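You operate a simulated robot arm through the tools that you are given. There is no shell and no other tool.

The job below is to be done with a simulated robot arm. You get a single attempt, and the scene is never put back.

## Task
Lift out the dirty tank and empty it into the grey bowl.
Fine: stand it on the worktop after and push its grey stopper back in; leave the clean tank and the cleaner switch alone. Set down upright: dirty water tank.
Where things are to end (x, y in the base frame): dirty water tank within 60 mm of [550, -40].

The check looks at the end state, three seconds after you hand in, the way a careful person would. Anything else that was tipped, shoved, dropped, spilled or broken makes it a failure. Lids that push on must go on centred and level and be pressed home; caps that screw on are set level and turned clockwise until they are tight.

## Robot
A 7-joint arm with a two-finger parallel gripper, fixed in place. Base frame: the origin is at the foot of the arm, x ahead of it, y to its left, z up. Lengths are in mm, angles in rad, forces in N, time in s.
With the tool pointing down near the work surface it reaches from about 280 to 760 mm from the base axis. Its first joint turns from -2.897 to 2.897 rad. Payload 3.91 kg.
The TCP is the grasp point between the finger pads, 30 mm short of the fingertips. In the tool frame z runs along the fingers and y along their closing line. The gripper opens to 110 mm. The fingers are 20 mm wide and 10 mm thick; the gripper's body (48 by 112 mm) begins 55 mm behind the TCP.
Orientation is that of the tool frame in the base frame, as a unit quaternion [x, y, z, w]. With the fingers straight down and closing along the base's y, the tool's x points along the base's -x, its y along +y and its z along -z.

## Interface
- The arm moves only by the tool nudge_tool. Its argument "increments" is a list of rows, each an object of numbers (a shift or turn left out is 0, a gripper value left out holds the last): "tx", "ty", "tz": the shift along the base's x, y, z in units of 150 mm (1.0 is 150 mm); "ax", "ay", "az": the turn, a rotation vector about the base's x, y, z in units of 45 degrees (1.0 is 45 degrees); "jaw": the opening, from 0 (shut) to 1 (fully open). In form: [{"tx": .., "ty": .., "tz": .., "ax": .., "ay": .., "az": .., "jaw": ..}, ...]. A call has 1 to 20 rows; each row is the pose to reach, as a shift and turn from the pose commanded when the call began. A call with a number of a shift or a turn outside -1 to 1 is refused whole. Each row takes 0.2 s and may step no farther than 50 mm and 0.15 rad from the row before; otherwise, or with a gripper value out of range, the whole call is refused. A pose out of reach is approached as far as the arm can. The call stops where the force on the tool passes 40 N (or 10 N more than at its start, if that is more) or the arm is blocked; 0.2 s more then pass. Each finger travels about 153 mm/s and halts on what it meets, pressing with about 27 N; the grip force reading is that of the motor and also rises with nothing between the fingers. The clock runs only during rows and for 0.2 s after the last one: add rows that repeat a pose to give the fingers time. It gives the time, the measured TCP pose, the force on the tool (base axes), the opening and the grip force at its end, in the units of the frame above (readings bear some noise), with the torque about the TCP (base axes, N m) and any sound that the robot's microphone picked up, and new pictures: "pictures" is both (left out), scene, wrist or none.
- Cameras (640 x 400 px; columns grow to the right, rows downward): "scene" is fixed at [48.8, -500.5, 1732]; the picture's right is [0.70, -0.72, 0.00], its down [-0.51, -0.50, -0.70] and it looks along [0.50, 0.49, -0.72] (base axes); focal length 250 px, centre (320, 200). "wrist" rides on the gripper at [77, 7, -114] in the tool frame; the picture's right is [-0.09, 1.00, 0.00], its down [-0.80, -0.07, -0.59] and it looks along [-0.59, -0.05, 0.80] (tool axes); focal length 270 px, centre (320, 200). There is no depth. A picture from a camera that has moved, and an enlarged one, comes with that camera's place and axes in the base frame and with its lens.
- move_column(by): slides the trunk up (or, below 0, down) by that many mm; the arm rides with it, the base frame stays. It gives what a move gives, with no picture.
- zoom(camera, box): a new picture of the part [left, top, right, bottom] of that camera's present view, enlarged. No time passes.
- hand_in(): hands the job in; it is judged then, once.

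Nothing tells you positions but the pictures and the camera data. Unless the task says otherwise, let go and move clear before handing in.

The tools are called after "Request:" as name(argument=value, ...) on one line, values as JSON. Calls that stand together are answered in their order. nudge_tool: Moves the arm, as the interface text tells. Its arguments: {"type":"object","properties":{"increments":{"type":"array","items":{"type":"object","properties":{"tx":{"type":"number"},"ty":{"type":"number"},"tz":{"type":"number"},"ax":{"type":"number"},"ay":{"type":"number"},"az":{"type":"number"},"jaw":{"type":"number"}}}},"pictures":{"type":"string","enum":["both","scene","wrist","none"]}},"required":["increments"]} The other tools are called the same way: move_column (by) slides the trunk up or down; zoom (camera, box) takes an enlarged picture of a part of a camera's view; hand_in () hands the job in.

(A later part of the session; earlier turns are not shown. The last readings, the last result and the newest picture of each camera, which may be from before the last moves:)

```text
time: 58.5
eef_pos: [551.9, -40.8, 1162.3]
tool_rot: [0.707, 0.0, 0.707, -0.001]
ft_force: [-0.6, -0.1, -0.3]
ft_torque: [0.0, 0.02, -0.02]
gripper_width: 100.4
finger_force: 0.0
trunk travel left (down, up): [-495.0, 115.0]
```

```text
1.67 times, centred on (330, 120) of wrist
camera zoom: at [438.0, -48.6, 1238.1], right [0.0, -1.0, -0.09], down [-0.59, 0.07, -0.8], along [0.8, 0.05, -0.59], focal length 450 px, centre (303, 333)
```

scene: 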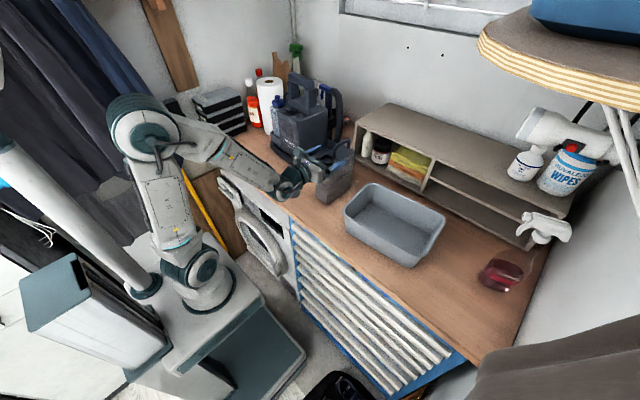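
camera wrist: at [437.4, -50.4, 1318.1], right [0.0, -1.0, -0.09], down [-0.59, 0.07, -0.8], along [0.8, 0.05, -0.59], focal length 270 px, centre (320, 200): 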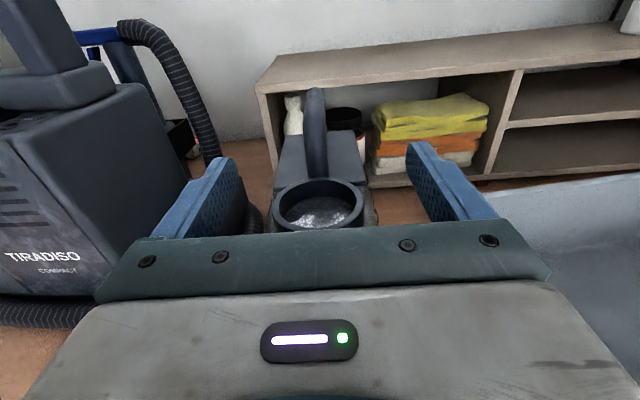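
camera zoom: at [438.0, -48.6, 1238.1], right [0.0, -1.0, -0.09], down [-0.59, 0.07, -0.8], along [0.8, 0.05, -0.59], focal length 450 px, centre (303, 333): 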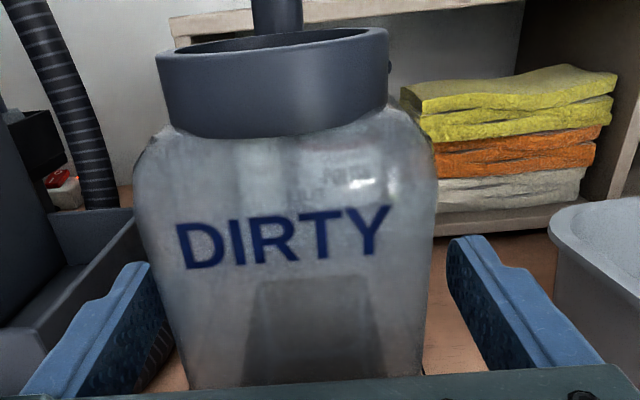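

Jaws are alongside the tank body. A bit further forward, then close on the sides.

Request:
nudge_tool(increments=[{"tx": 0.03, "ty": -0.004}, {"tx": 0.06, "ty": -0.006}, {"tx": 0.085, "ty": -0.006}, {"tx": 0.085, "ty": -0.006}], pictures="wrist")

Request:
zoom(camera="wrist", box=[180, 60, 480, 240])

Request:
zoom(camera="scene", box=[290, 130, 370, 210])

```text
time: 59.5
eef_pos: [564.9, -42.7, 1161.1]
tool_rot: [0.707, 0.0, 0.707, 0.0]
ft_force: [-0.5, 0.1, -1.0]
ft_torque: [0.0, 0.01, 0.0]
gripper_width: 100.1
finger_force: 0.0
trunk travel left (down, up): [-495.0, 115.0]
camera wrist: at [451.5, -49.8, 1238.6], right [0.0, -1.0, -0.09], down [-0.59, 0.07, -0.8], along [0.8, 0.05, -0.59], focal length 270 px, centre (320, 200)
```

wrist: 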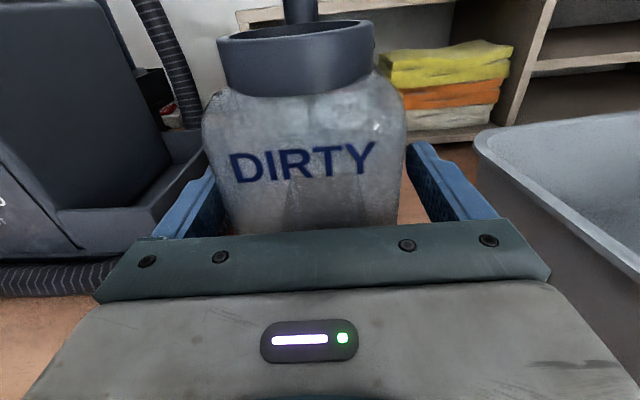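

```text
2.13 times, centred on (330, 150) of wrist
camera zoom: at [451.5, -49.8, 1238.6], right [0.0, -1.0, -0.09], down [-0.59, 0.07, -0.8], along [0.8, 0.05, -0.59], focal length 577 px, centre (299, 307)
```

zoom: 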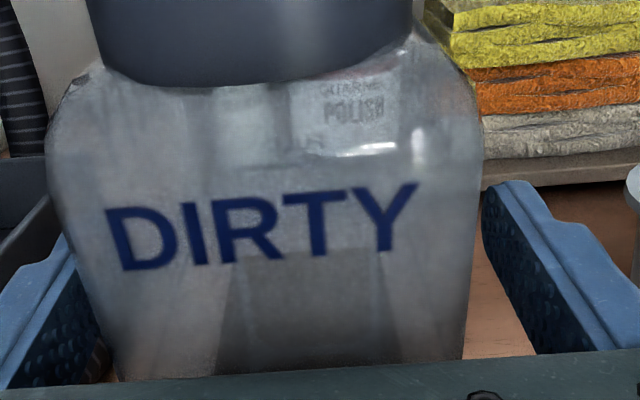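

```text
5.00 times, centred on (330, 170) of scene
camera zoom: at [48.8, -500.5, 1732.0], right [0.7, -0.72, 0.0], down [-0.51, -0.5, -0.7], along [0.5, 0.49, -0.72], focal length 1250 px, centre (270, 350)
```

zoom: 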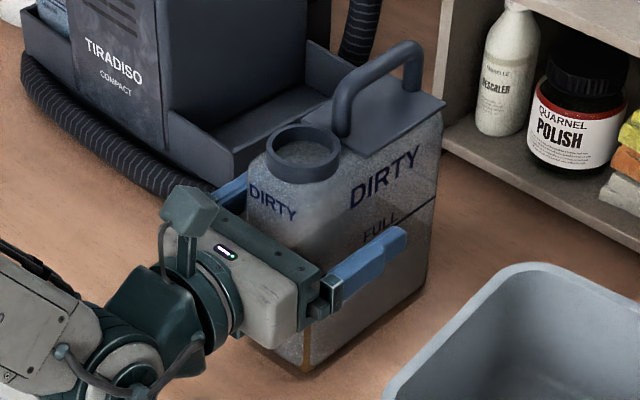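

Closing on the tank sides.

Request:
nudge_tool(increments=[{"jaw": 0.75}, {"jaw": 0.65}, {"jaw": 0.55}, {"jaw": 0.4}, {"jaw": 0.3}, {"jaw": 0.3}], pictures="both")

Request:
zoom(camera="scene", box=[290, 130, 370, 210])

```text
time: 60.9
eef_pos: [565.8, -42.3, 1161.7]
tool_rot: [0.707, 0.001, 0.707, -0.001]
ft_force: [0.9, 2.2, 1.3]
ft_torque: [0.01, -0.04, 0.09]
gripper_width: 69.9
finger_force: 27.4
trunk travel left (down, up): [-495.0, 115.0]
camera wrist: at [451.4, -49.2, 1238.7], right [0.0, -1.0, -0.09], down [-0.59, 0.07, -0.8], along [0.8, 0.05, -0.59], focal length 270 px, centre (320, 200)
```

scene: 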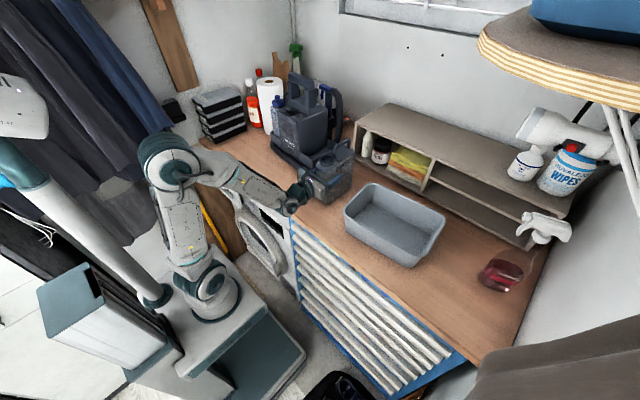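
wrist: 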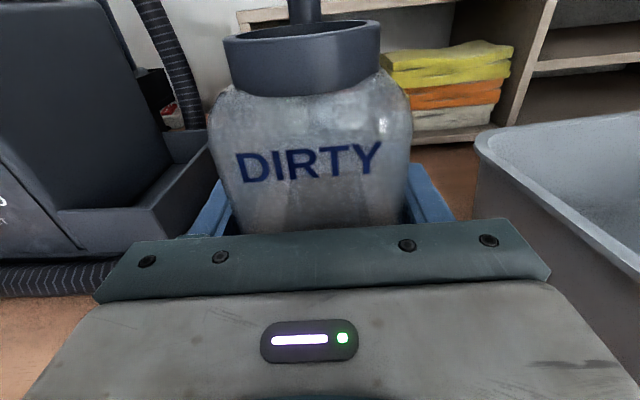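

```text
5.00 times, centred on (330, 170) of scene
camera zoom: at [48.8, -500.5, 1732.0], right [0.7, -0.72, 0.0], down [-0.51, -0.5, -0.7], along [0.5, 0.49, -0.72], focal length 1250 px, centre (270, 350)
```

zoom: 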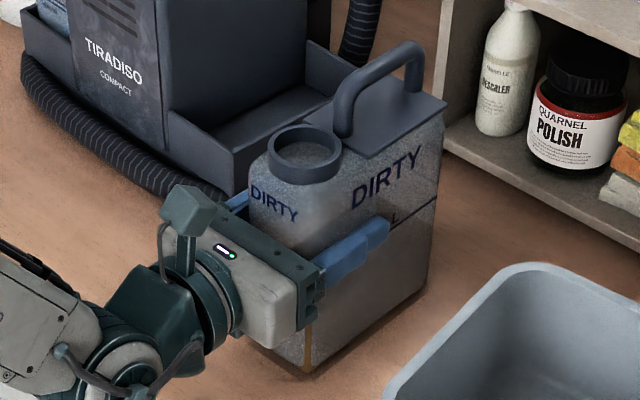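

Gripped firmly at 70 mm width. Lifting a little with the trunk to check the hold.

Request:
move_column(by=20)

Request:
zoom(camera="scene", box=[290, 130, 370, 210])

```text
time: 61.5
eef_pos: [566.7, -43.4, 1181.0]
tool_rot: [0.708, 0.0, 0.706, 0.0]
ft_force: [-0.5, -0.6, -6.9]
ft_torque: [0.02, 0.25, -0.02]
gripper_width: 70.0
finger_force: 27.1
trunk travel left (down, up): [-515.0, 95.0]
```

```text
5.00 times, centred on (330, 170) of scene
camera zoom: at [48.8, -500.5, 1732.0], right [0.7, -0.72, 0.0], down [-0.51, -0.5, -0.7], along [0.5, 0.49, -0.72], focal length 1250 px, centre (270, 350)
```

zoom: 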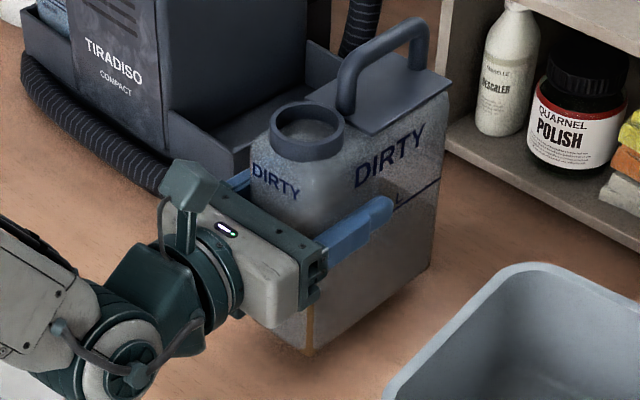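

The tank holds level (torque 0.25 N·m, no slip). Raising further with the trunk.

Request:
move_column(by=90)

Request:
zoom(camera="scene", box=[270, 110, 390, 230])

```text
time: 62.8
eef_pos: [566.3, -42.4, 1271.0]
tool_rot: [0.708, -0.001, 0.707, 0.0]
ft_force: [0.1, -0.1, -7.4]
ft_torque: [-0.03, 0.25, 0.02]
gripper_width: 70.1
finger_force: 26.9
trunk travel left (down, up): [-605.0, 5.0]
```

```text
3.33 times, centred on (330, 170) of scene
camera zoom: at [48.8, -500.5, 1732.0], right [0.7, -0.72, 0.0], down [-0.51, -0.5, -0.7], along [0.5, 0.49, -0.72], focal length 834 px, centre (287, 300)
```

zoom: 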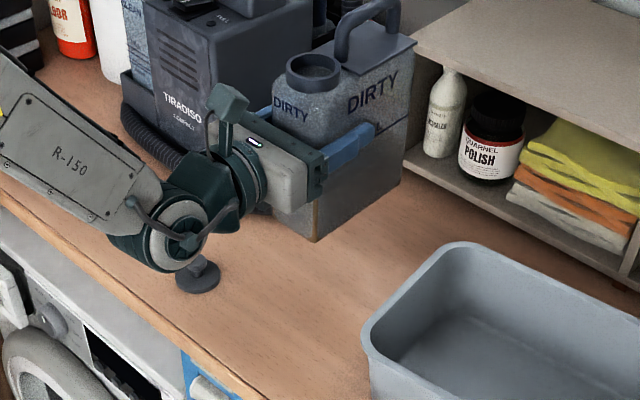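

Carrying the tank, upright, over the bowl to y≈−255.

Request:
nudge_tool(increments=[{"tz": 0.04, "ty": -0.04}, {"tz": 0.08, "ty": -0.12}, {"tz": 0.1, "ty": -0.22}, {"tz": 0.1, "ty": -0.34}, {"tz": 0.1, "ty": -0.46}, {"tz": 0.1, "ty": -0.58}, {"tz": 0.1, "ty": -0.7}, {"tz": 0.1, "ty": -0.82, "tx": 0.02}, {"tz": 0.1, "ty": -0.92, "tx": 0.04}, {"tz": 0.1, "ty": -1.0, "tx": 0.05}], pictures="none")

Request:
nudge_tool(increments=[{"ty": -0.1}, {"ty": -0.2}, {"ty": -0.3}, {"ty": -0.37}, {"ty": -0.42}, {"ty": -0.42}], pictures="both")

Request:
zoom(camera="scene", box=[320, 120, 470, 290])

```text
time: 65.0
eef_pos: [572.6, -192.9, 1286.1]
tool_rot: [0.708, 0.0, 0.707, -0.001]
ft_force: [-1.5, 0.5, -8.4]
ft_torque: [0.01, 0.25, 0.03]
gripper_width: 69.8
finger_force: 27.3
trunk travel left (down, up): [-605.0, 5.0]
```

```text
time: 66.4
eef_pos: [571.7, -256.2, 1286.8]
tool_rot: [0.707, -0.001, 0.707, 0.0]
ft_force: [-0.1, 0.6, -7.6]
ft_torque: [-0.01, 0.27, -0.03]
gripper_width: 70.2
finger_force: 26.8
trunk travel left (down, up): [-605.0, 5.0]
camera wrist: at [457.8, -263.2, 1362.9], right [0.0, -1.0, -0.09], down [-0.59, 0.07, -0.8], along [0.8, 0.05, -0.59], focal length 270 px, centre (320, 200)
```

scene: 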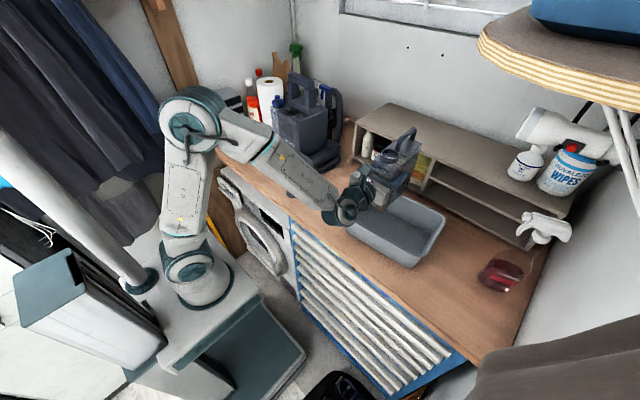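
wrist: 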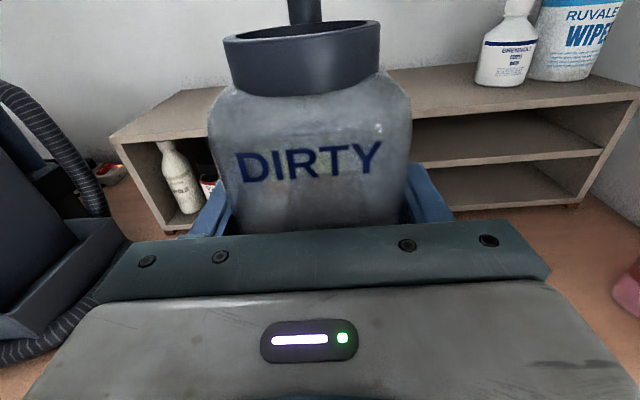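

```text
2.35 times, centred on (395, 205) of scene
camera zoom: at [48.8, -500.5, 1732.0], right [0.7, -0.72, 0.0], down [-0.51, -0.5, -0.7], along [0.5, 0.49, -0.72], focal length 588 px, centre (144, 188)
```

zoom: 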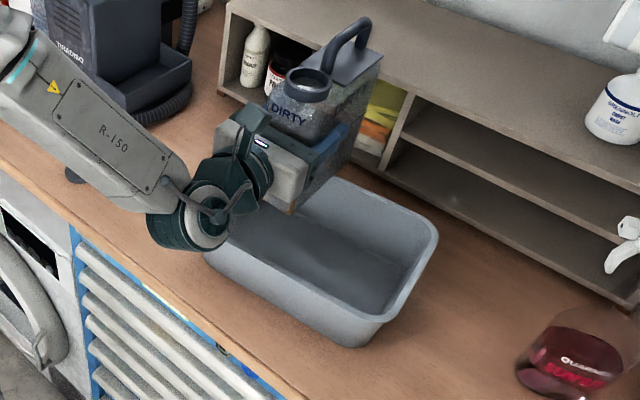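

The tank is over the bowl. Now begin the roll toward −y, shifting +y so the mouth stays over the middle of the bowl.

Request:
nudge_tool(increments=[{"ax": 0.12, "ty": 0.04}, {"ax": 0.26, "ty": 0.08}, {"ax": 0.41, "ty": 0.13}, {"ax": 0.56, "ty": 0.18}, {"ax": 0.71, "ty": 0.22}, {"ax": 0.86, "ty": 0.26}, {"ax": 1.0, "ty": 0.27}, {"ax": 1.0, "ty": 0.27}], pictures="scene")

Request:
zoom(camera="scene", box=[320, 120, 470, 290])

```text
time: 68.2
eef_pos: [573.5, -215.1, 1286.2]
tool_rot: [0.653, -0.272, 0.653, -0.27]
ft_force: [0.1, -0.2, -7.2]
ft_torque: [-0.15, 0.24, -0.02]
gripper_width: 69.9
finger_force: 26.9
trunk travel left (down, up): [-605.0, 5.0]
```

scene: 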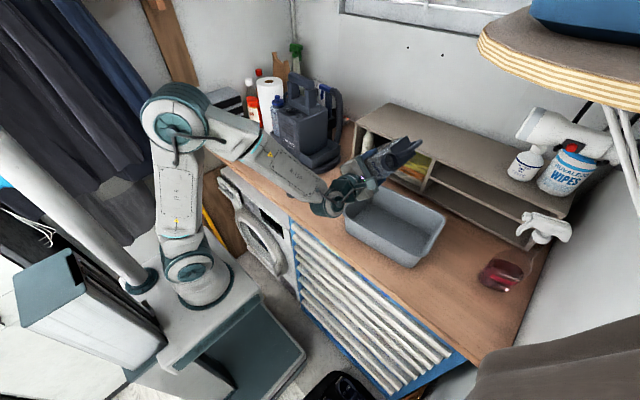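

```text
2.35 times, centred on (395, 205) of scene
camera zoom: at [48.8, -500.5, 1732.0], right [0.7, -0.72, 0.0], down [-0.51, -0.5, -0.7], along [0.5, 0.49, -0.72], focal length 588 px, centre (144, 188)
```

zoom: 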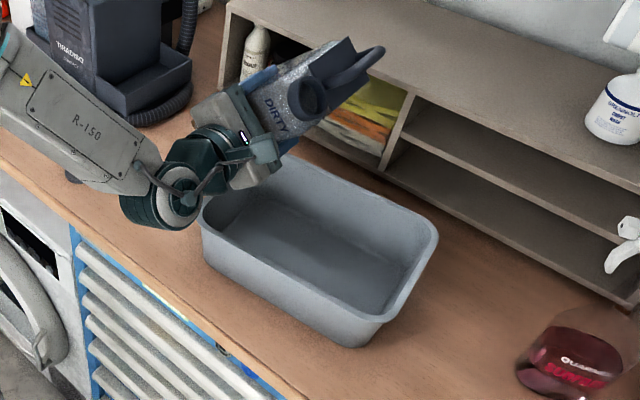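

Request:
nudge_tool(increments=[{"ax": 0.12}, {"ax": 0.24}, {"ax": 0.36}, {"ax": 0.46}, {"ax": 0.56, "tz": -0.06}, {"ax": 0.64, "tz": -0.13}, {"ax": 0.7, "tz": -0.2}, {"ax": 0.75, "tz": -0.26}, {"ax": 0.75, "tz": -0.26}], pictures="scene")

Request:
zoom(camera="scene", box=[320, 120, 470, 290])

```text
time: 70.2
eef_pos: [574.4, -215.0, 1245.4]
tool_rot: [0.546, -0.45, 0.546, -0.449]
ft_force: [0.3, 0.5, -8.2]
ft_torque: [-0.21, 0.27, 0.0]
gripper_width: 70.0
finger_force: 26.8
trunk travel left (down, up): [-605.0, 5.0]
```

scene: 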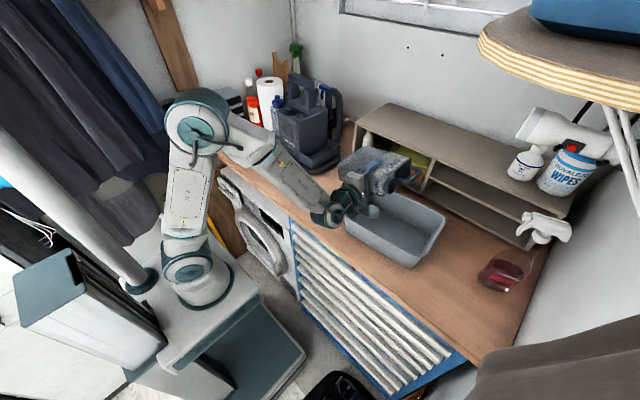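

```text
2.35 times, centred on (395, 205) of scene
camera zoom: at [48.8, -500.5, 1732.0], right [0.7, -0.72, 0.0], down [-0.51, -0.5, -0.7], along [0.5, 0.49, -0.72], focal length 588 px, centre (144, 188)
```

zoom: 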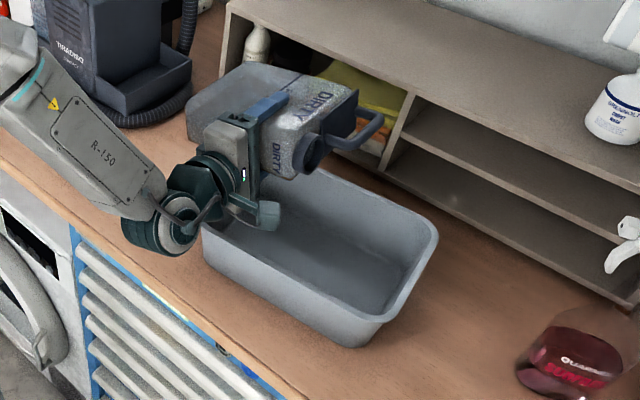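

Mouth is now over the bowl. Continue rolling slowly so the water starts to run.

Request:
nudge_tool(increments=[{"ax": 0.05}, {"ax": 0.1}, {"ax": 0.15}, {"ax": 0.2}, {"ax": 0.25}, {"ax": 0.3}, {"ax": 0.35}, {"ax": 0.4}, {"ax": 0.45}, {"ax": 0.5}, {"ax": 0.5}], pictures="scene")

Request:
zoom(camera="scene", box=[320, 120, 470, 290])

```text
time: 72.6
eef_pos: [573.9, -216.7, 1247.3]
tool_rot: [-0.449, 0.547, -0.449, 0.546]
ft_force: [0.1, 0.7, -5.4]
ft_torque: [-0.16, 0.19, -0.03]
gripper_width: 69.6
finger_force: 27.2
trunk travel left (down, up): [-605.0, 5.0]
```

scene: 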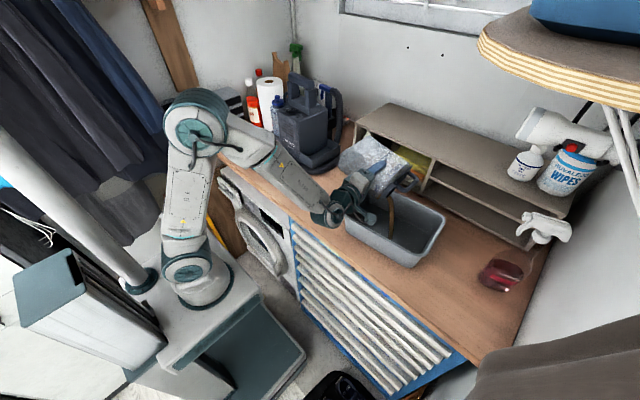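

```text
2.35 times, centred on (395, 205) of scene
camera zoom: at [48.8, -500.5, 1732.0], right [0.7, -0.72, 0.0], down [-0.51, -0.5, -0.7], along [0.5, 0.49, -0.72], focal length 588 px, centre (144, 188)
```

zoom: 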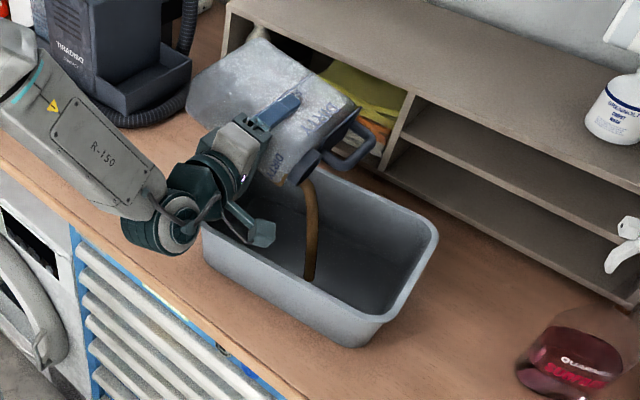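

Brown water is running into the bowl. I'll hold, then keep rolling slowly.

Request:
nudge_tool(increments=[{}, {}, {}, {}, {}, {"ax": 0.04}, {"ax": 0.08}, {"ax": 0.12}, {"ax": 0.16}, {"ax": 0.2}, {"ax": 0.24}, {"ax": 0.28}, {"ax": 0.32}, {"ax": 0.36}, {"ax": 0.4}, {"ax": 0.44}, {"ax": 0.48}, {"ax": 0.5}, {"ax": 0.5}, {"ax": 0.5}], pictures="scene")

Request:
zoom(camera="scene", box=[320, 120, 470, 290])

```text
time: 76.8
eef_pos: [574.4, -214.8, 1247.7]
tool_rot: [-0.332, 0.624, -0.334, 0.624]
ft_force: [0.0, 0.0, -2.5]
ft_torque: [-0.04, 0.07, 0.0]
gripper_width: 70.2
finger_force: 26.9
trunk travel left (down, up): [-605.0, 5.0]
```

scene: 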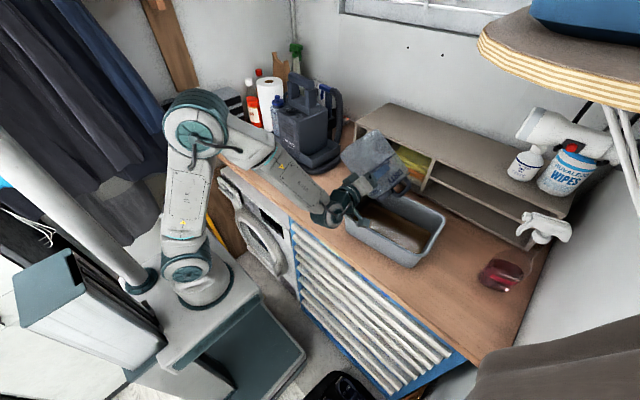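

```text
2.35 times, centred on (395, 205) of scene
camera zoom: at [48.8, -500.5, 1732.0], right [0.7, -0.72, 0.0], down [-0.51, -0.5, -0.7], along [0.5, 0.49, -0.72], focal length 588 px, centre (144, 188)
```

zoom: 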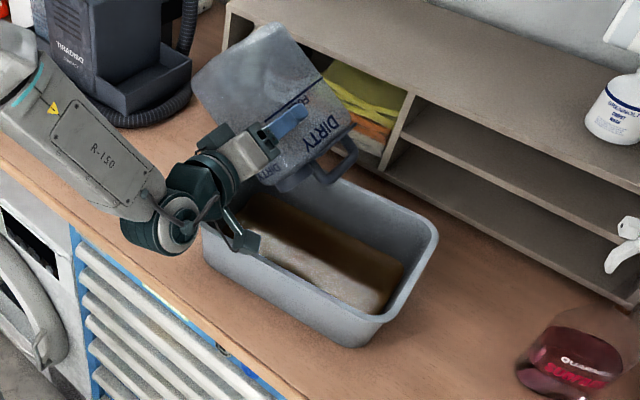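

Most has drained (load now ≈2.5 N). I'll roll on toward full inversion, re-centring over the bowl and rising a little, and let it drip.

Request:
nudge_tool(increments=[{"ax": 0.07, "ty": -0.03, "tz": 0.02}, {"ax": 0.14, "ty": -0.06, "tz": 0.05}, {"ax": 0.21, "ty": -0.09, "tz": 0.08}, {"ax": 0.28, "ty": -0.12, "tz": 0.11}, {"ax": 0.35, "ty": -0.15, "tz": 0.13}, {"ax": 0.42, "ty": -0.18, "tz": 0.14}, {"ax": 0.5, "ty": -0.21, "tz": 0.15}, {"ax": 0.6, "ty": -0.25, "tz": 0.15}, {"ax": 0.7, "ty": -0.29, "tz": 0.15}, {"ax": 0.8, "ty": -0.33, "tz": 0.15}, {"ax": 0.9, "ty": -0.37, "tz": 0.15}, {"ax": 1.0, "ty": -0.4, "tz": 0.15}, {"ax": 1.0, "ty": -0.4, "tz": 0.15}, {"ax": 1.0, "ty": -0.4, "tz": 0.15}, {"ax": 1.0, "ty": -0.4, "tz": 0.15}], pictures="scene")

Request:
zoom(camera="scene", box=[320, 120, 470, 290])

```text
time: 80.0
eef_pos: [573.4, -275.9, 1269.9]
tool_rot: [-0.069, 0.704, -0.068, 0.704]
ft_force: [0.0, -0.4, -3.4]
ft_torque: [0.01, 0.07, 0.01]
gripper_width: 70.0
finger_force: 27.2
trunk travel left (down, up): [-605.0, 5.0]
```

scene: 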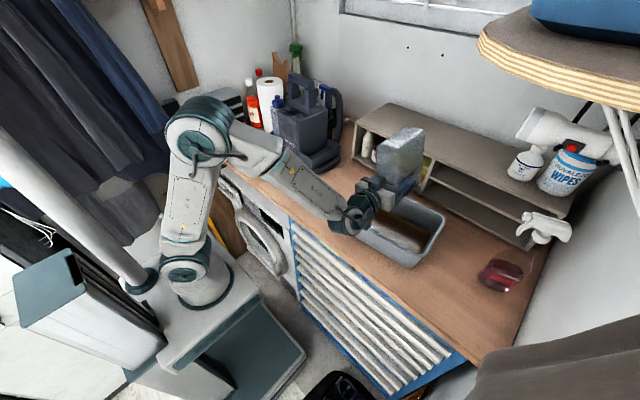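

```text
2.35 times, centred on (395, 205) of scene
camera zoom: at [48.8, -500.5, 1732.0], right [0.7, -0.72, 0.0], down [-0.51, -0.5, -0.7], along [0.5, 0.49, -0.72], focal length 588 px, centre (144, 188)
```

zoom: 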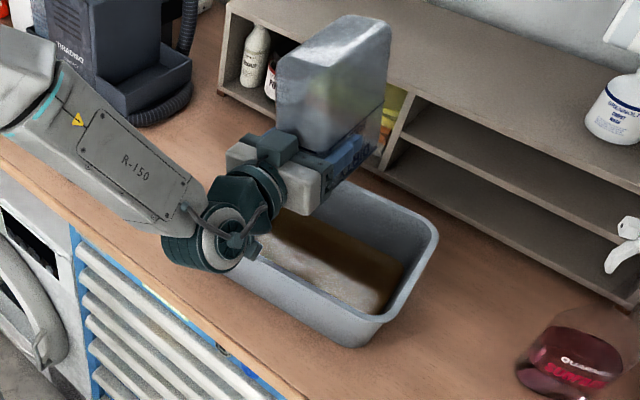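

Fully inverted and no more stream is visible. A small extra nose-down tilt and a pause to let the last drops go.

Request:
nudge_tool(increments=[{"ax": 0.05, "tz": 0.05}, {"ax": 0.1, "tz": 0.1, "ay": -0.06}, {"ax": 0.15, "tz": 0.12, "ay": -0.13}, {"ax": 0.15, "tz": 0.12, "ay": -0.2}, {"ax": 0.15, "tz": 0.12, "ay": -0.2}, {"ax": 0.15, "tz": 0.12, "ay": -0.2}, {"ax": 0.15, "tz": 0.12, "ay": -0.2}, {"ax": 0.15, "tz": 0.12, "ay": -0.2}, {"ax": 0.15, "tz": 0.12, "ay": -0.2}, {"ax": 0.15, "tz": 0.12, "ay": -0.2}, {"ax": 0.15, "tz": 0.12, "ay": -0.2}, {"ax": 0.15, "tz": 0.12, "ay": -0.2}], pictures="scene")

Request:
zoom(camera="scene", box=[320, 120, 470, 290])

```text
time: 82.6
eef_pos: [574.3, -277.0, 1288.4]
tool_rot: [-0.022, 0.649, -0.033, 0.76]
ft_force: [0.3, 0.4, -2.9]
ft_torque: [-0.01, 0.09, 0.01]
gripper_width: 70.2
finger_force: 26.9
trunk travel left (down, up): [-605.0, 5.0]
```

scene: 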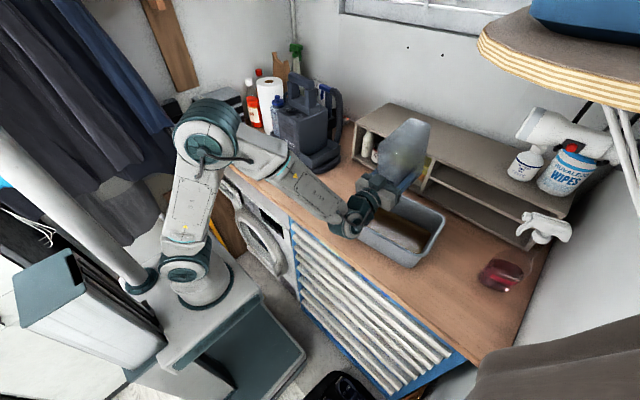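

```text
2.35 times, centred on (395, 205) of scene
camera zoom: at [48.8, -500.5, 1732.0], right [0.7, -0.72, 0.0], down [-0.51, -0.5, -0.7], along [0.5, 0.49, -0.72], focal length 588 px, centre (144, 188)
```

zoom: 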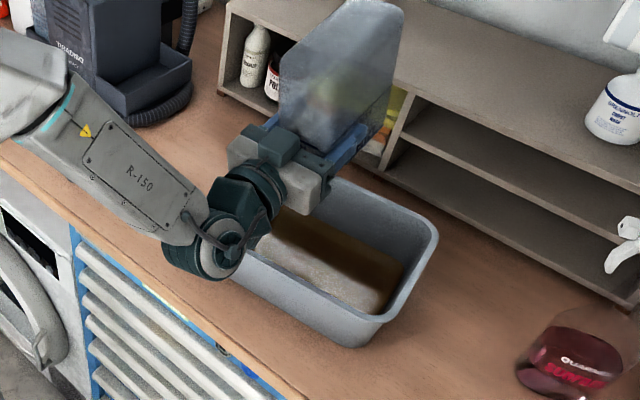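

The tank is empty (≈0.3 kg). Rolling back upright over the bowl.

Request:
nudge_tool(increments=[{"ax": -0.05, "ay": 0.067}, {"ax": -0.1, "ay": 0.133}, {"ax": -0.15, "ay": 0.2}, {"ax": -0.15, "ay": 0.2}], pictures="none")

Request:
nudge_tool(increments=[{"ax": -0.1}, {"ax": -0.25}, {"ax": -0.4}, {"ax": -0.55}, {"ax": -0.7}, {"ax": -0.85}, {"ax": -1.0}], pictures="none")

Request:
nudge_tool(increments=[{"ax": -0.15}, {"ax": -0.3}, {"ax": -0.45}, {"ax": -0.6}, {"ax": -0.75}, {"ax": -0.9}, {"ax": -1.0}], pictures="scene")

Request:
zoom(camera="scene", box=[320, 120, 470, 290])

```text
time: 83.6
eef_pos: [573.5, -275.4, 1289.1]
tool_rot: [-0.07, 0.704, -0.069, 0.703]
ft_force: [-0.5, -0.5, -2.2]
ft_torque: [-0.02, 0.07, -0.01]
gripper_width: 69.9
finger_force: 26.6
trunk travel left (down, up): [-605.0, 5.0]
```

```text
time: 85.2
eef_pos: [575.0, -275.0, 1289.3]
tool_rot: [-0.334, 0.624, -0.333, 0.623]
ft_force: [0.5, -0.3, -2.9]
ft_torque: [-0.07, 0.1, -0.02]
gripper_width: 69.9
finger_force: 26.5
trunk travel left (down, up): [-605.0, 5.0]
```

```text
time: 86.8
eef_pos: [573.4, -275.9, 1287.8]
tool_rot: [0.547, -0.448, 0.547, -0.449]
ft_force: [-0.7, 0.0, -2.6]
ft_torque: [-0.08, 0.08, 0.01]
gripper_width: 69.8
finger_force: 26.9
trunk travel left (down, up): [-605.0, 5.0]
```

scene: 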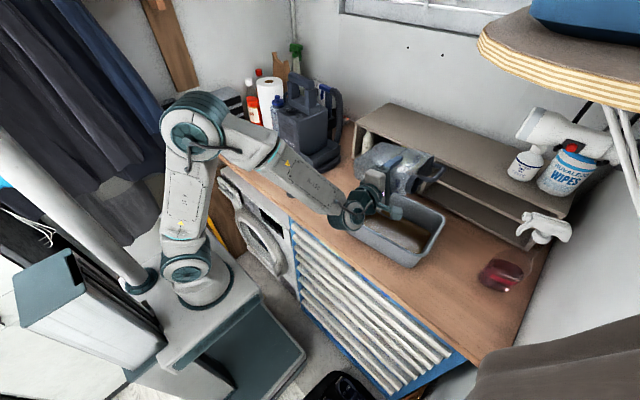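

```text
2.35 times, centred on (395, 205) of scene
camera zoom: at [48.8, -500.5, 1732.0], right [0.7, -0.72, 0.0], down [-0.51, -0.5, -0.7], along [0.5, 0.49, -0.72], focal length 588 px, centre (144, 188)
```

zoom: 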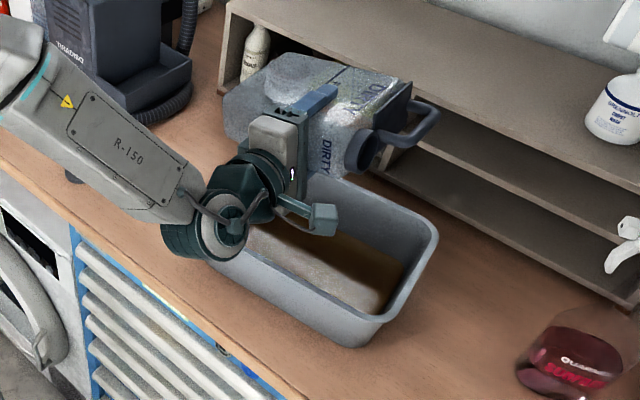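

Request:
nudge_tool(increments=[{"ax": -0.15}, {"ax": -0.3}, {"ax": -0.45}, {"ax": -0.6}, {"ax": -0.75}, {"ax": -0.9}, {"ax": -1.0}], pictures="none")

Request:
nudge_tool(increments=[{"ax": -0.15}, {"ax": -0.3}, {"ax": -0.45}, {"ax": -0.6}, {"ax": -0.7}, {"ax": -0.75}, {"ax": -0.75}], pictures="scene")

Request:
zoom(camera="scene", box=[320, 120, 470, 290])

```text
time: 88.4
eef_pos: [573.2, -274.0, 1288.3]
tool_rot: [0.677, -0.206, 0.677, -0.204]
ft_force: [0.2, 0.2, -1.8]
ft_torque: [0.01, 0.11, 0.02]
gripper_width: 69.8
finger_force: 26.8
trunk travel left (down, up): [-605.0, 5.0]
```

```text
time: 90.0
eef_pos: [574.1, -274.8, 1287.4]
tool_rot: [0.707, 0.001, 0.707, -0.001]
ft_force: [0.7, 0.3, -1.8]
ft_torque: [-0.01, 0.09, -0.04]
gripper_width: 69.8
finger_force: 27.2
trunk travel left (down, up): [-605.0, 5.0]
```

scene: 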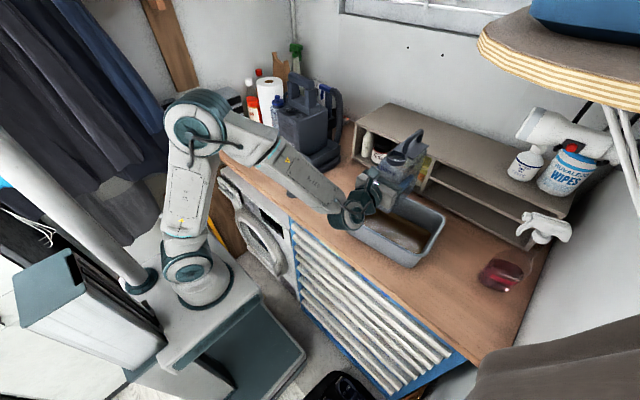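

```text
2.35 times, centred on (395, 205) of scene
camera zoom: at [48.8, -500.5, 1732.0], right [0.7, -0.72, 0.0], down [-0.51, -0.5, -0.7], along [0.5, 0.49, -0.72], focal length 588 px, centre (144, 188)
```

zoom: 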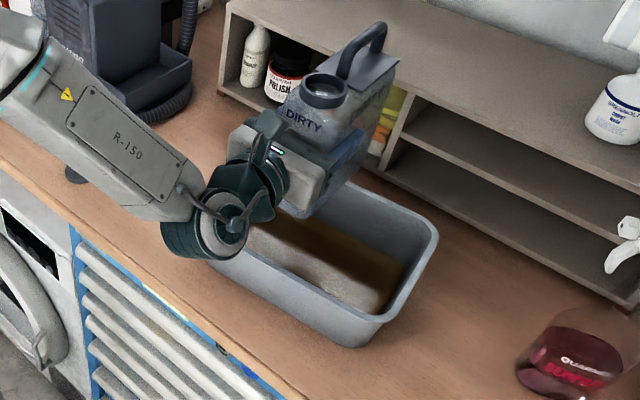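

Upright again and empty. Carrying it back to the target spot.

Request:
nudge_tool(increments=[{"ty": 0.1}, {"ty": 0.25}, {"ty": 0.4}, {"ty": 0.55}, {"ty": 0.7}, {"ty": 0.85}, {"ty": 1.0}], pictures="none")

Request:
nudge_tool(increments=[{"ty": 0.12, "tx": -0.05}, {"ty": 0.27, "tx": -0.1}, {"ty": 0.42, "tx": -0.16}, {"ty": 0.53, "tx": -0.22}, {"ty": 0.565, "tx": -0.26}, {"ty": 0.565, "tx": -0.26}], pictures="both")

Request:
zoom(camera="scene", box=[270, 110, 390, 230])

```text
time: 91.6
eef_pos: [572.7, -126.6, 1288.0]
tool_rot: [0.707, 0.0, 0.707, 0.001]
ft_force: [0.5, 0.2, -1.9]
ft_torque: [0.01, 0.09, -0.02]
gripper_width: 69.9
finger_force: 26.9
trunk travel left (down, up): [-605.0, 5.0]
```

```text
time: 93.0
eef_pos: [535.5, -41.4, 1288.9]
tool_rot: [0.708, 0.0, 0.707, -0.001]
ft_force: [0.0, 0.2, -1.9]
ft_torque: [0.03, 0.04, 0.0]
gripper_width: 70.1
finger_force: 26.2
trunk travel left (down, up): [-605.0, 5.0]
camera wrist: at [420.6, -48.9, 1365.8], right [0.0, -1.0, -0.09], down [-0.6, 0.07, -0.8], along [0.8, 0.05, -0.59], focal length 270 px, centre (320, 200)
```

scene: 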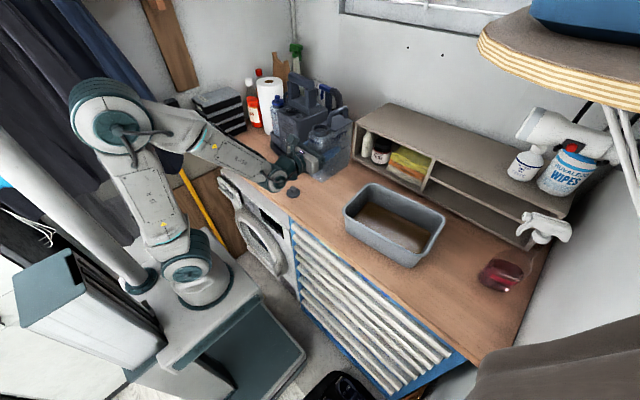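
wrist: 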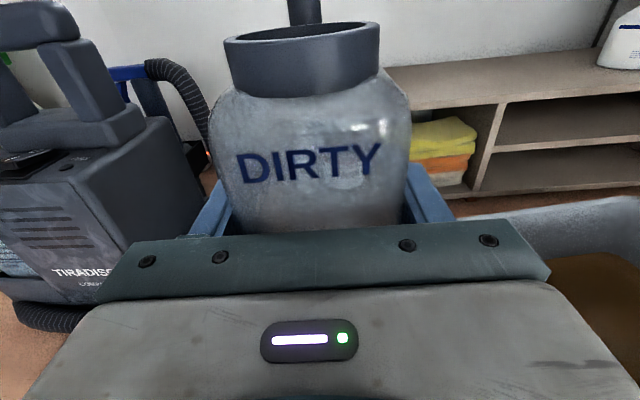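

```text
3.33 times, centred on (330, 170) of scene
camera zoom: at [48.8, -500.5, 1732.0], right [0.7, -0.72, 0.0], down [-0.51, -0.5, -0.7], along [0.5, 0.49, -0.72], focal length 834 px, centre (287, 300)
```

zoom: 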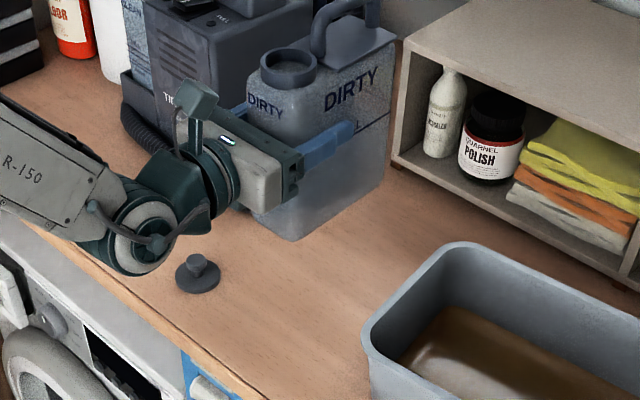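

Request:
move_column(by=-100)

Request:
zoom(camera="scene", box=[270, 120, 390, 240])

```text
time: 94.3
eef_pos: [535.1, -42.0, 1188.6]
tool_rot: [0.707, 0.002, 0.707, -0.002]
ft_force: [0.2, 0.5, -2.5]
ft_torque: [0.0, 0.08, 0.01]
gripper_width: 70.2
finger_force: 27.2
trunk travel left (down, up): [-505.0, 105.0]
```

```text
3.33 times, centred on (330, 180) of scene
camera zoom: at [48.8, -500.5, 1732.0], right [0.7, -0.72, 0.0], down [-0.51, -0.5, -0.7], along [0.5, 0.49, -0.72], focal length 834 px, centre (287, 267)
```

zoom: 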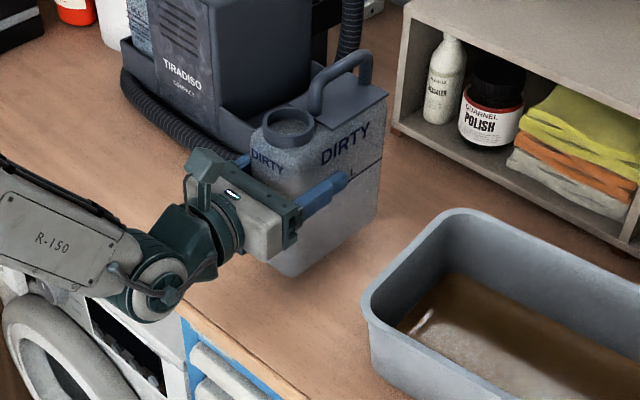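

Request:
move_column(by=-20)

Request:
nudge_tool(increments=[{"tz": -0.01}, {"tz": -0.02}, {"tz": -0.027}, {"tz": -0.027}], pictures="none")

```text
time: 95.0
eef_pos: [535.5, -40.9, 1168.2]
tool_rot: [0.708, 0.0, 0.706, -0.002]
ft_force: [0.5, -0.5, -2.2]
ft_torque: [-0.01, 0.09, -0.02]
gripper_width: 69.6
finger_force: 27.8
trunk travel left (down, up): [-485.0, 125.0]
```

```text
time: 96.0
eef_pos: [535.6, -42.1, 1164.9]
tool_rot: [0.707, 0.0, 0.707, -0.001]
ft_force: [1.0, -0.1, -2.5]
ft_torque: [0.01, 0.11, -0.01]
gripper_width: 70.0
finger_force: 27.0
trunk travel left (down, up): [-485.0, 125.0]
```

Request:
nudge_tool(increments=[{"tz": -0.007}, {"tz": -0.013}, {"tz": -0.013}], pictures="none")

Request:
nudge_tool(increments=[{"tz": -0.007}, {"tz": -0.01}, {"tz": -0.01}], pictures="none")

```text
time: 96.8
eef_pos: [535.8, -42.6, 1163.2]
tool_rot: [0.707, 0.001, 0.707, -0.001]
ft_force: [-0.3, -0.2, -2.0]
ft_torque: [-0.01, 0.05, 0.03]
gripper_width: 69.9
finger_force: 26.9
trunk travel left (down, up): [-485.0, 125.0]
```

```text
time: 97.6
eef_pos: [534.6, -42.9, 1161.8]
tool_rot: [0.706, 0.0, 0.708, -0.002]
ft_force: [3.1, -0.8, 4.7]
ft_torque: [-0.37, 0.07, 0.14]
gripper_width: 70.0
finger_force: 26.6
trunk travel left (down, up): [-485.0, 125.0]
```

The tank's base has touched down. Releasing.

Request:
nudge_tool(increments=[{"tz": -0.003, "jaw": 0.6}, {"tz": -0.003, "jaw": 0.68}, {"tz": -0.003, "jaw": 0.75}, {"tz": -0.003, "jaw": 0.85}, {"tz": -0.003, "jaw": 0.91}, {"tz": -0.003, "jaw": 0.91}], pictures="both")

Request:
zoom(camera="scene", box=[270, 120, 390, 240])

Request:
zoom(camera="wrist", box=[160, 0, 480, 240])

```text
time: 99.0
eef_pos: [535.0, -41.4, 1161.7]
tool_rot: [0.707, 0.001, 0.707, -0.001]
ft_force: [-0.1, 0.1, -1.1]
ft_torque: [-0.04, 0.05, -0.01]
gripper_width: 100.3
finger_force: 0.1
trunk travel left (down, up): [-485.0, 125.0]
camera wrist: at [420.2, -50.0, 1238.1], right [0.0, -1.0, -0.09], down [-0.6, 0.07, -0.8], along [0.8, 0.05, -0.59], focal length 270 px, centre (320, 200)
```

scene: 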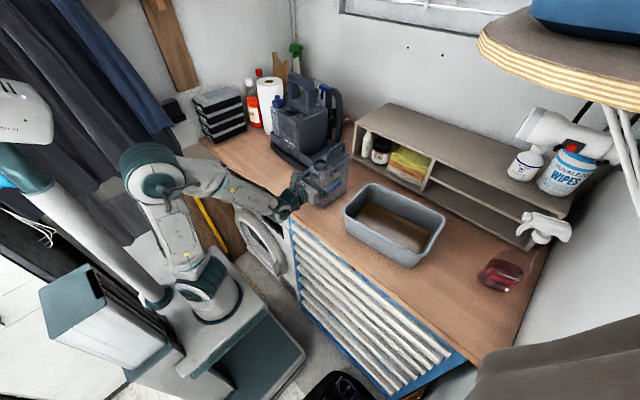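
wrist: 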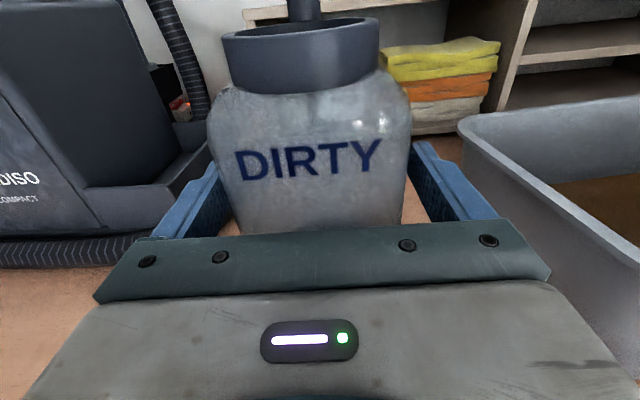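

```text
3.33 times, centred on (330, 180) of scene
camera zoom: at [48.8, -500.5, 1732.0], right [0.7, -0.72, 0.0], down [-0.51, -0.5, -0.7], along [0.5, 0.49, -0.72], focal length 834 px, centre (287, 267)
```

zoom: 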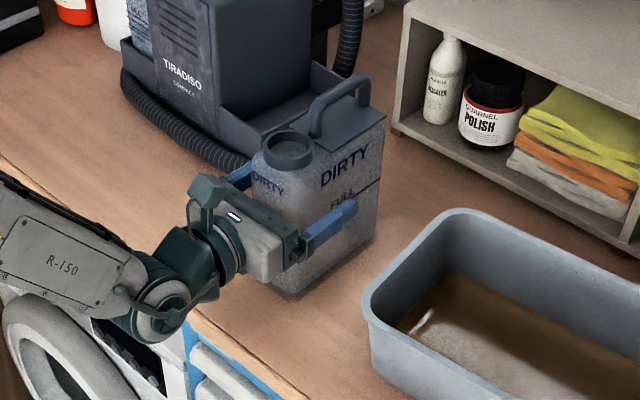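

```text
1.67 times, centred on (320, 120) of wrist
camera zoom: at [420.2, -50.0, 1238.1], right [0.0, -1.0, -0.09], down [-0.6, 0.07, -0.8], along [0.8, 0.05, -0.59], focal length 450 px, centre (320, 333)
```

zoom: 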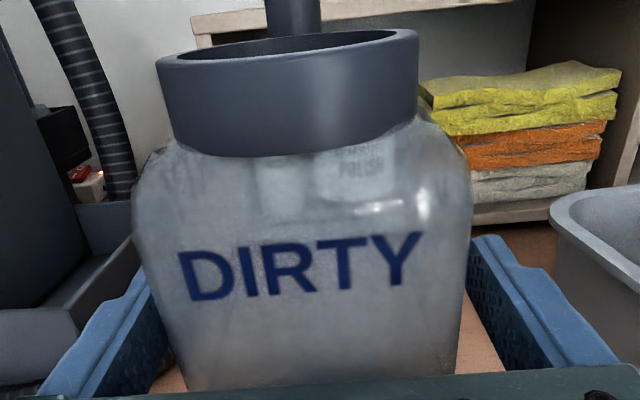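

The tank stands free and upright. Rising straight up with the trunk, clear of it.

Request:
move_column(by=124)

Request:
nudge_tool(increments=[{"tz": 0.2}, {"tz": 0.4}, {"tz": 0.5}, {"tz": 0.5}], pictures="both")

Request:
zoom(camera="scene", box=[260, 110, 380, 230])

```text
time: 100.5
eef_pos: [535.3, -42.3, 1285.2]
tool_rot: [0.707, 0.0, 0.707, -0.001]
ft_force: [-0.1, 0.3, -0.7]
ft_torque: [0.01, 0.0, -0.03]
gripper_width: 99.8
finger_force: 0.1
trunk travel left (down, up): [-609.0, 1.0]
```

```text
time: 101.5
eef_pos: [535.2, -44.5, 1363.6]
tool_rot: [0.708, 0.0, 0.707, -0.001]
ft_force: [0.3, 0.2, 0.0]
ft_torque: [-0.01, 0.03, -0.02]
gripper_width: 99.9
finger_force: 0.0
trunk travel left (down, up): [-609.0, 1.0]
camera wrist: at [420.1, -51.7, 1439.6], right [0.0, -1.0, -0.09], down [-0.6, 0.07, -0.8], along [0.8, 0.05, -0.59], focal length 270 px, centre (320, 200)
```

scene: 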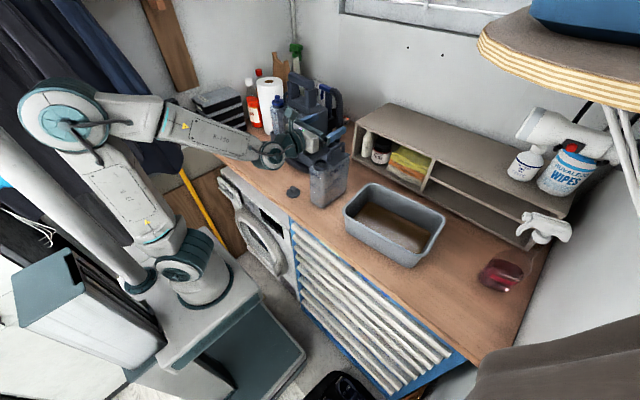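
wrist: 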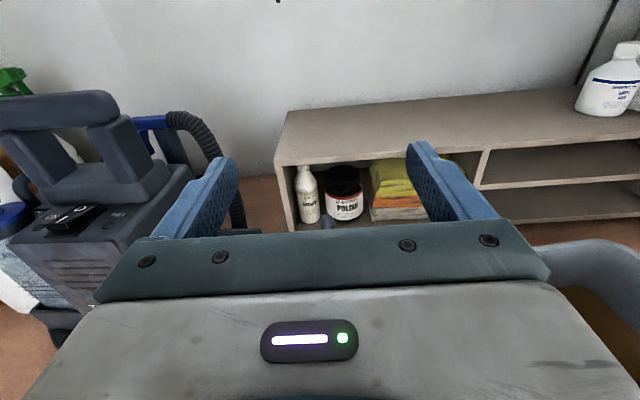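

```text
3.33 times, centred on (320, 170) of scene
camera zoom: at [48.8, -500.5, 1732.0], right [0.7, -0.72, 0.0], down [-0.51, -0.5, -0.7], along [0.5, 0.49, -0.72], focal length 834 px, centre (320, 300)
```

zoom: 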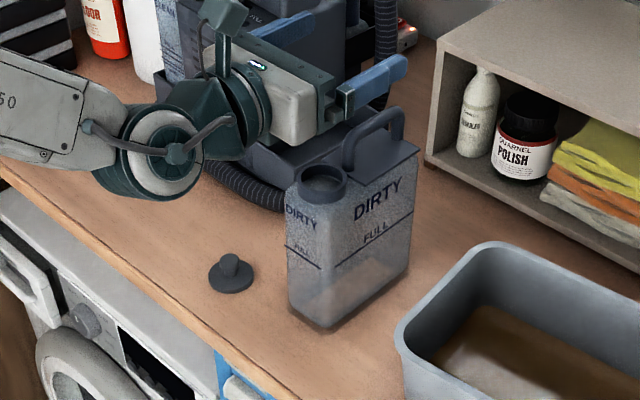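

The tank is standing with the bowl full of dirty water and no spill visible. Now I'll pitch the tool down and go to the stopper at about (481,70).

Request:
nudge_tool(increments=[{"ay": 0.15, "ty": 0.05}, {"ay": 0.3, "ty": 0.12, "tx": -0.02, "jaw": 0.7}, {"ay": 0.45, "ty": 0.2, "tx": -0.04, "jaw": 0.5}, {"ay": 0.6, "ty": 0.28, "tx": -0.06, "jaw": 0.5}, {"ay": 0.75, "ty": 0.36, "tx": -0.08, "jaw": 0.5}, {"ay": 0.9, "ty": 0.44, "tx": -0.1, "jaw": 0.5}, {"ay": 1.0, "ty": 0.5, "tx": -0.12, "jaw": 0.5}, {"ay": 1.0, "ty": 0.5, "tx": -0.12, "jaw": 0.5}], pictures="none")

Request:
nudge_tool(increments=[{"ay": 0.15, "ty": 0.05, "tx": -0.04}, {"ay": 0.3, "ty": 0.1, "tx": -0.08}, {"ay": 0.45, "ty": 0.15, "tx": -0.12}, {"ay": 0.6, "ty": 0.2, "tx": -0.16}, {"ay": 0.75, "ty": 0.25, "tx": -0.2}, {"ay": 0.9, "ty": 0.263, "tx": -0.24}, {"ay": 1.0, "ty": 0.263, "tx": -0.24}, {"ay": 1.0, "ty": 0.263, "tx": -0.24}], pictures="both")

```text
time: 103.3
eef_pos: [517.9, 32.0, 1359.4]
tool_rot: [0.924, -0.001, 0.382, -0.001]
ft_force: [0.9, 0.2, -0.2]
ft_torque: [-0.01, -0.01, -0.03]
gripper_width: 55.0
finger_force: 0.0
out of reach, approached as far as the arm can: row 4
trunk travel left (down, up): [-609.0, 1.0]
```

```text
time: 105.1
eef_pos: [480.3, 71.9, 1360.2]
tool_rot: [1.0, -0.001, -0.001, -0.001]
ft_force: [-0.6, -0.3, 0.5]
ft_torque: [-0.01, -0.02, 0.0]
gripper_width: 54.9
finger_force: 0.1
trunk travel left (down, up): [-609.0, 1.0]
camera wrist: at [557.4, 63.3, 1475.1], right [-0.09, -1.0, 0.0], down [-0.8, 0.07, 0.6], along [-0.59, 0.05, -0.8], focal length 270 px, centre (320, 200)
```

scene: 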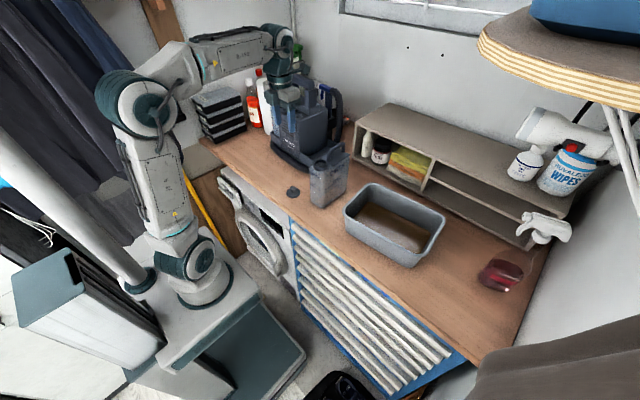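
wrist: 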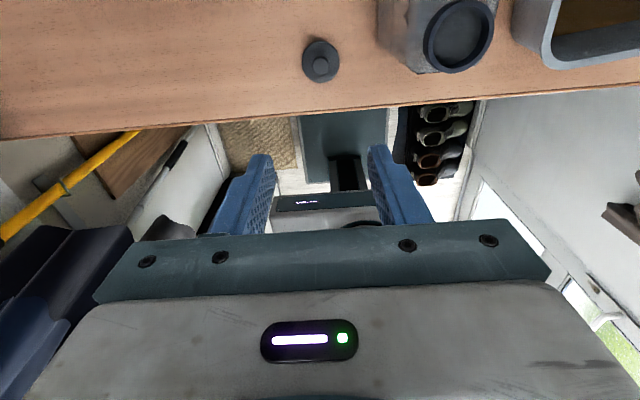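

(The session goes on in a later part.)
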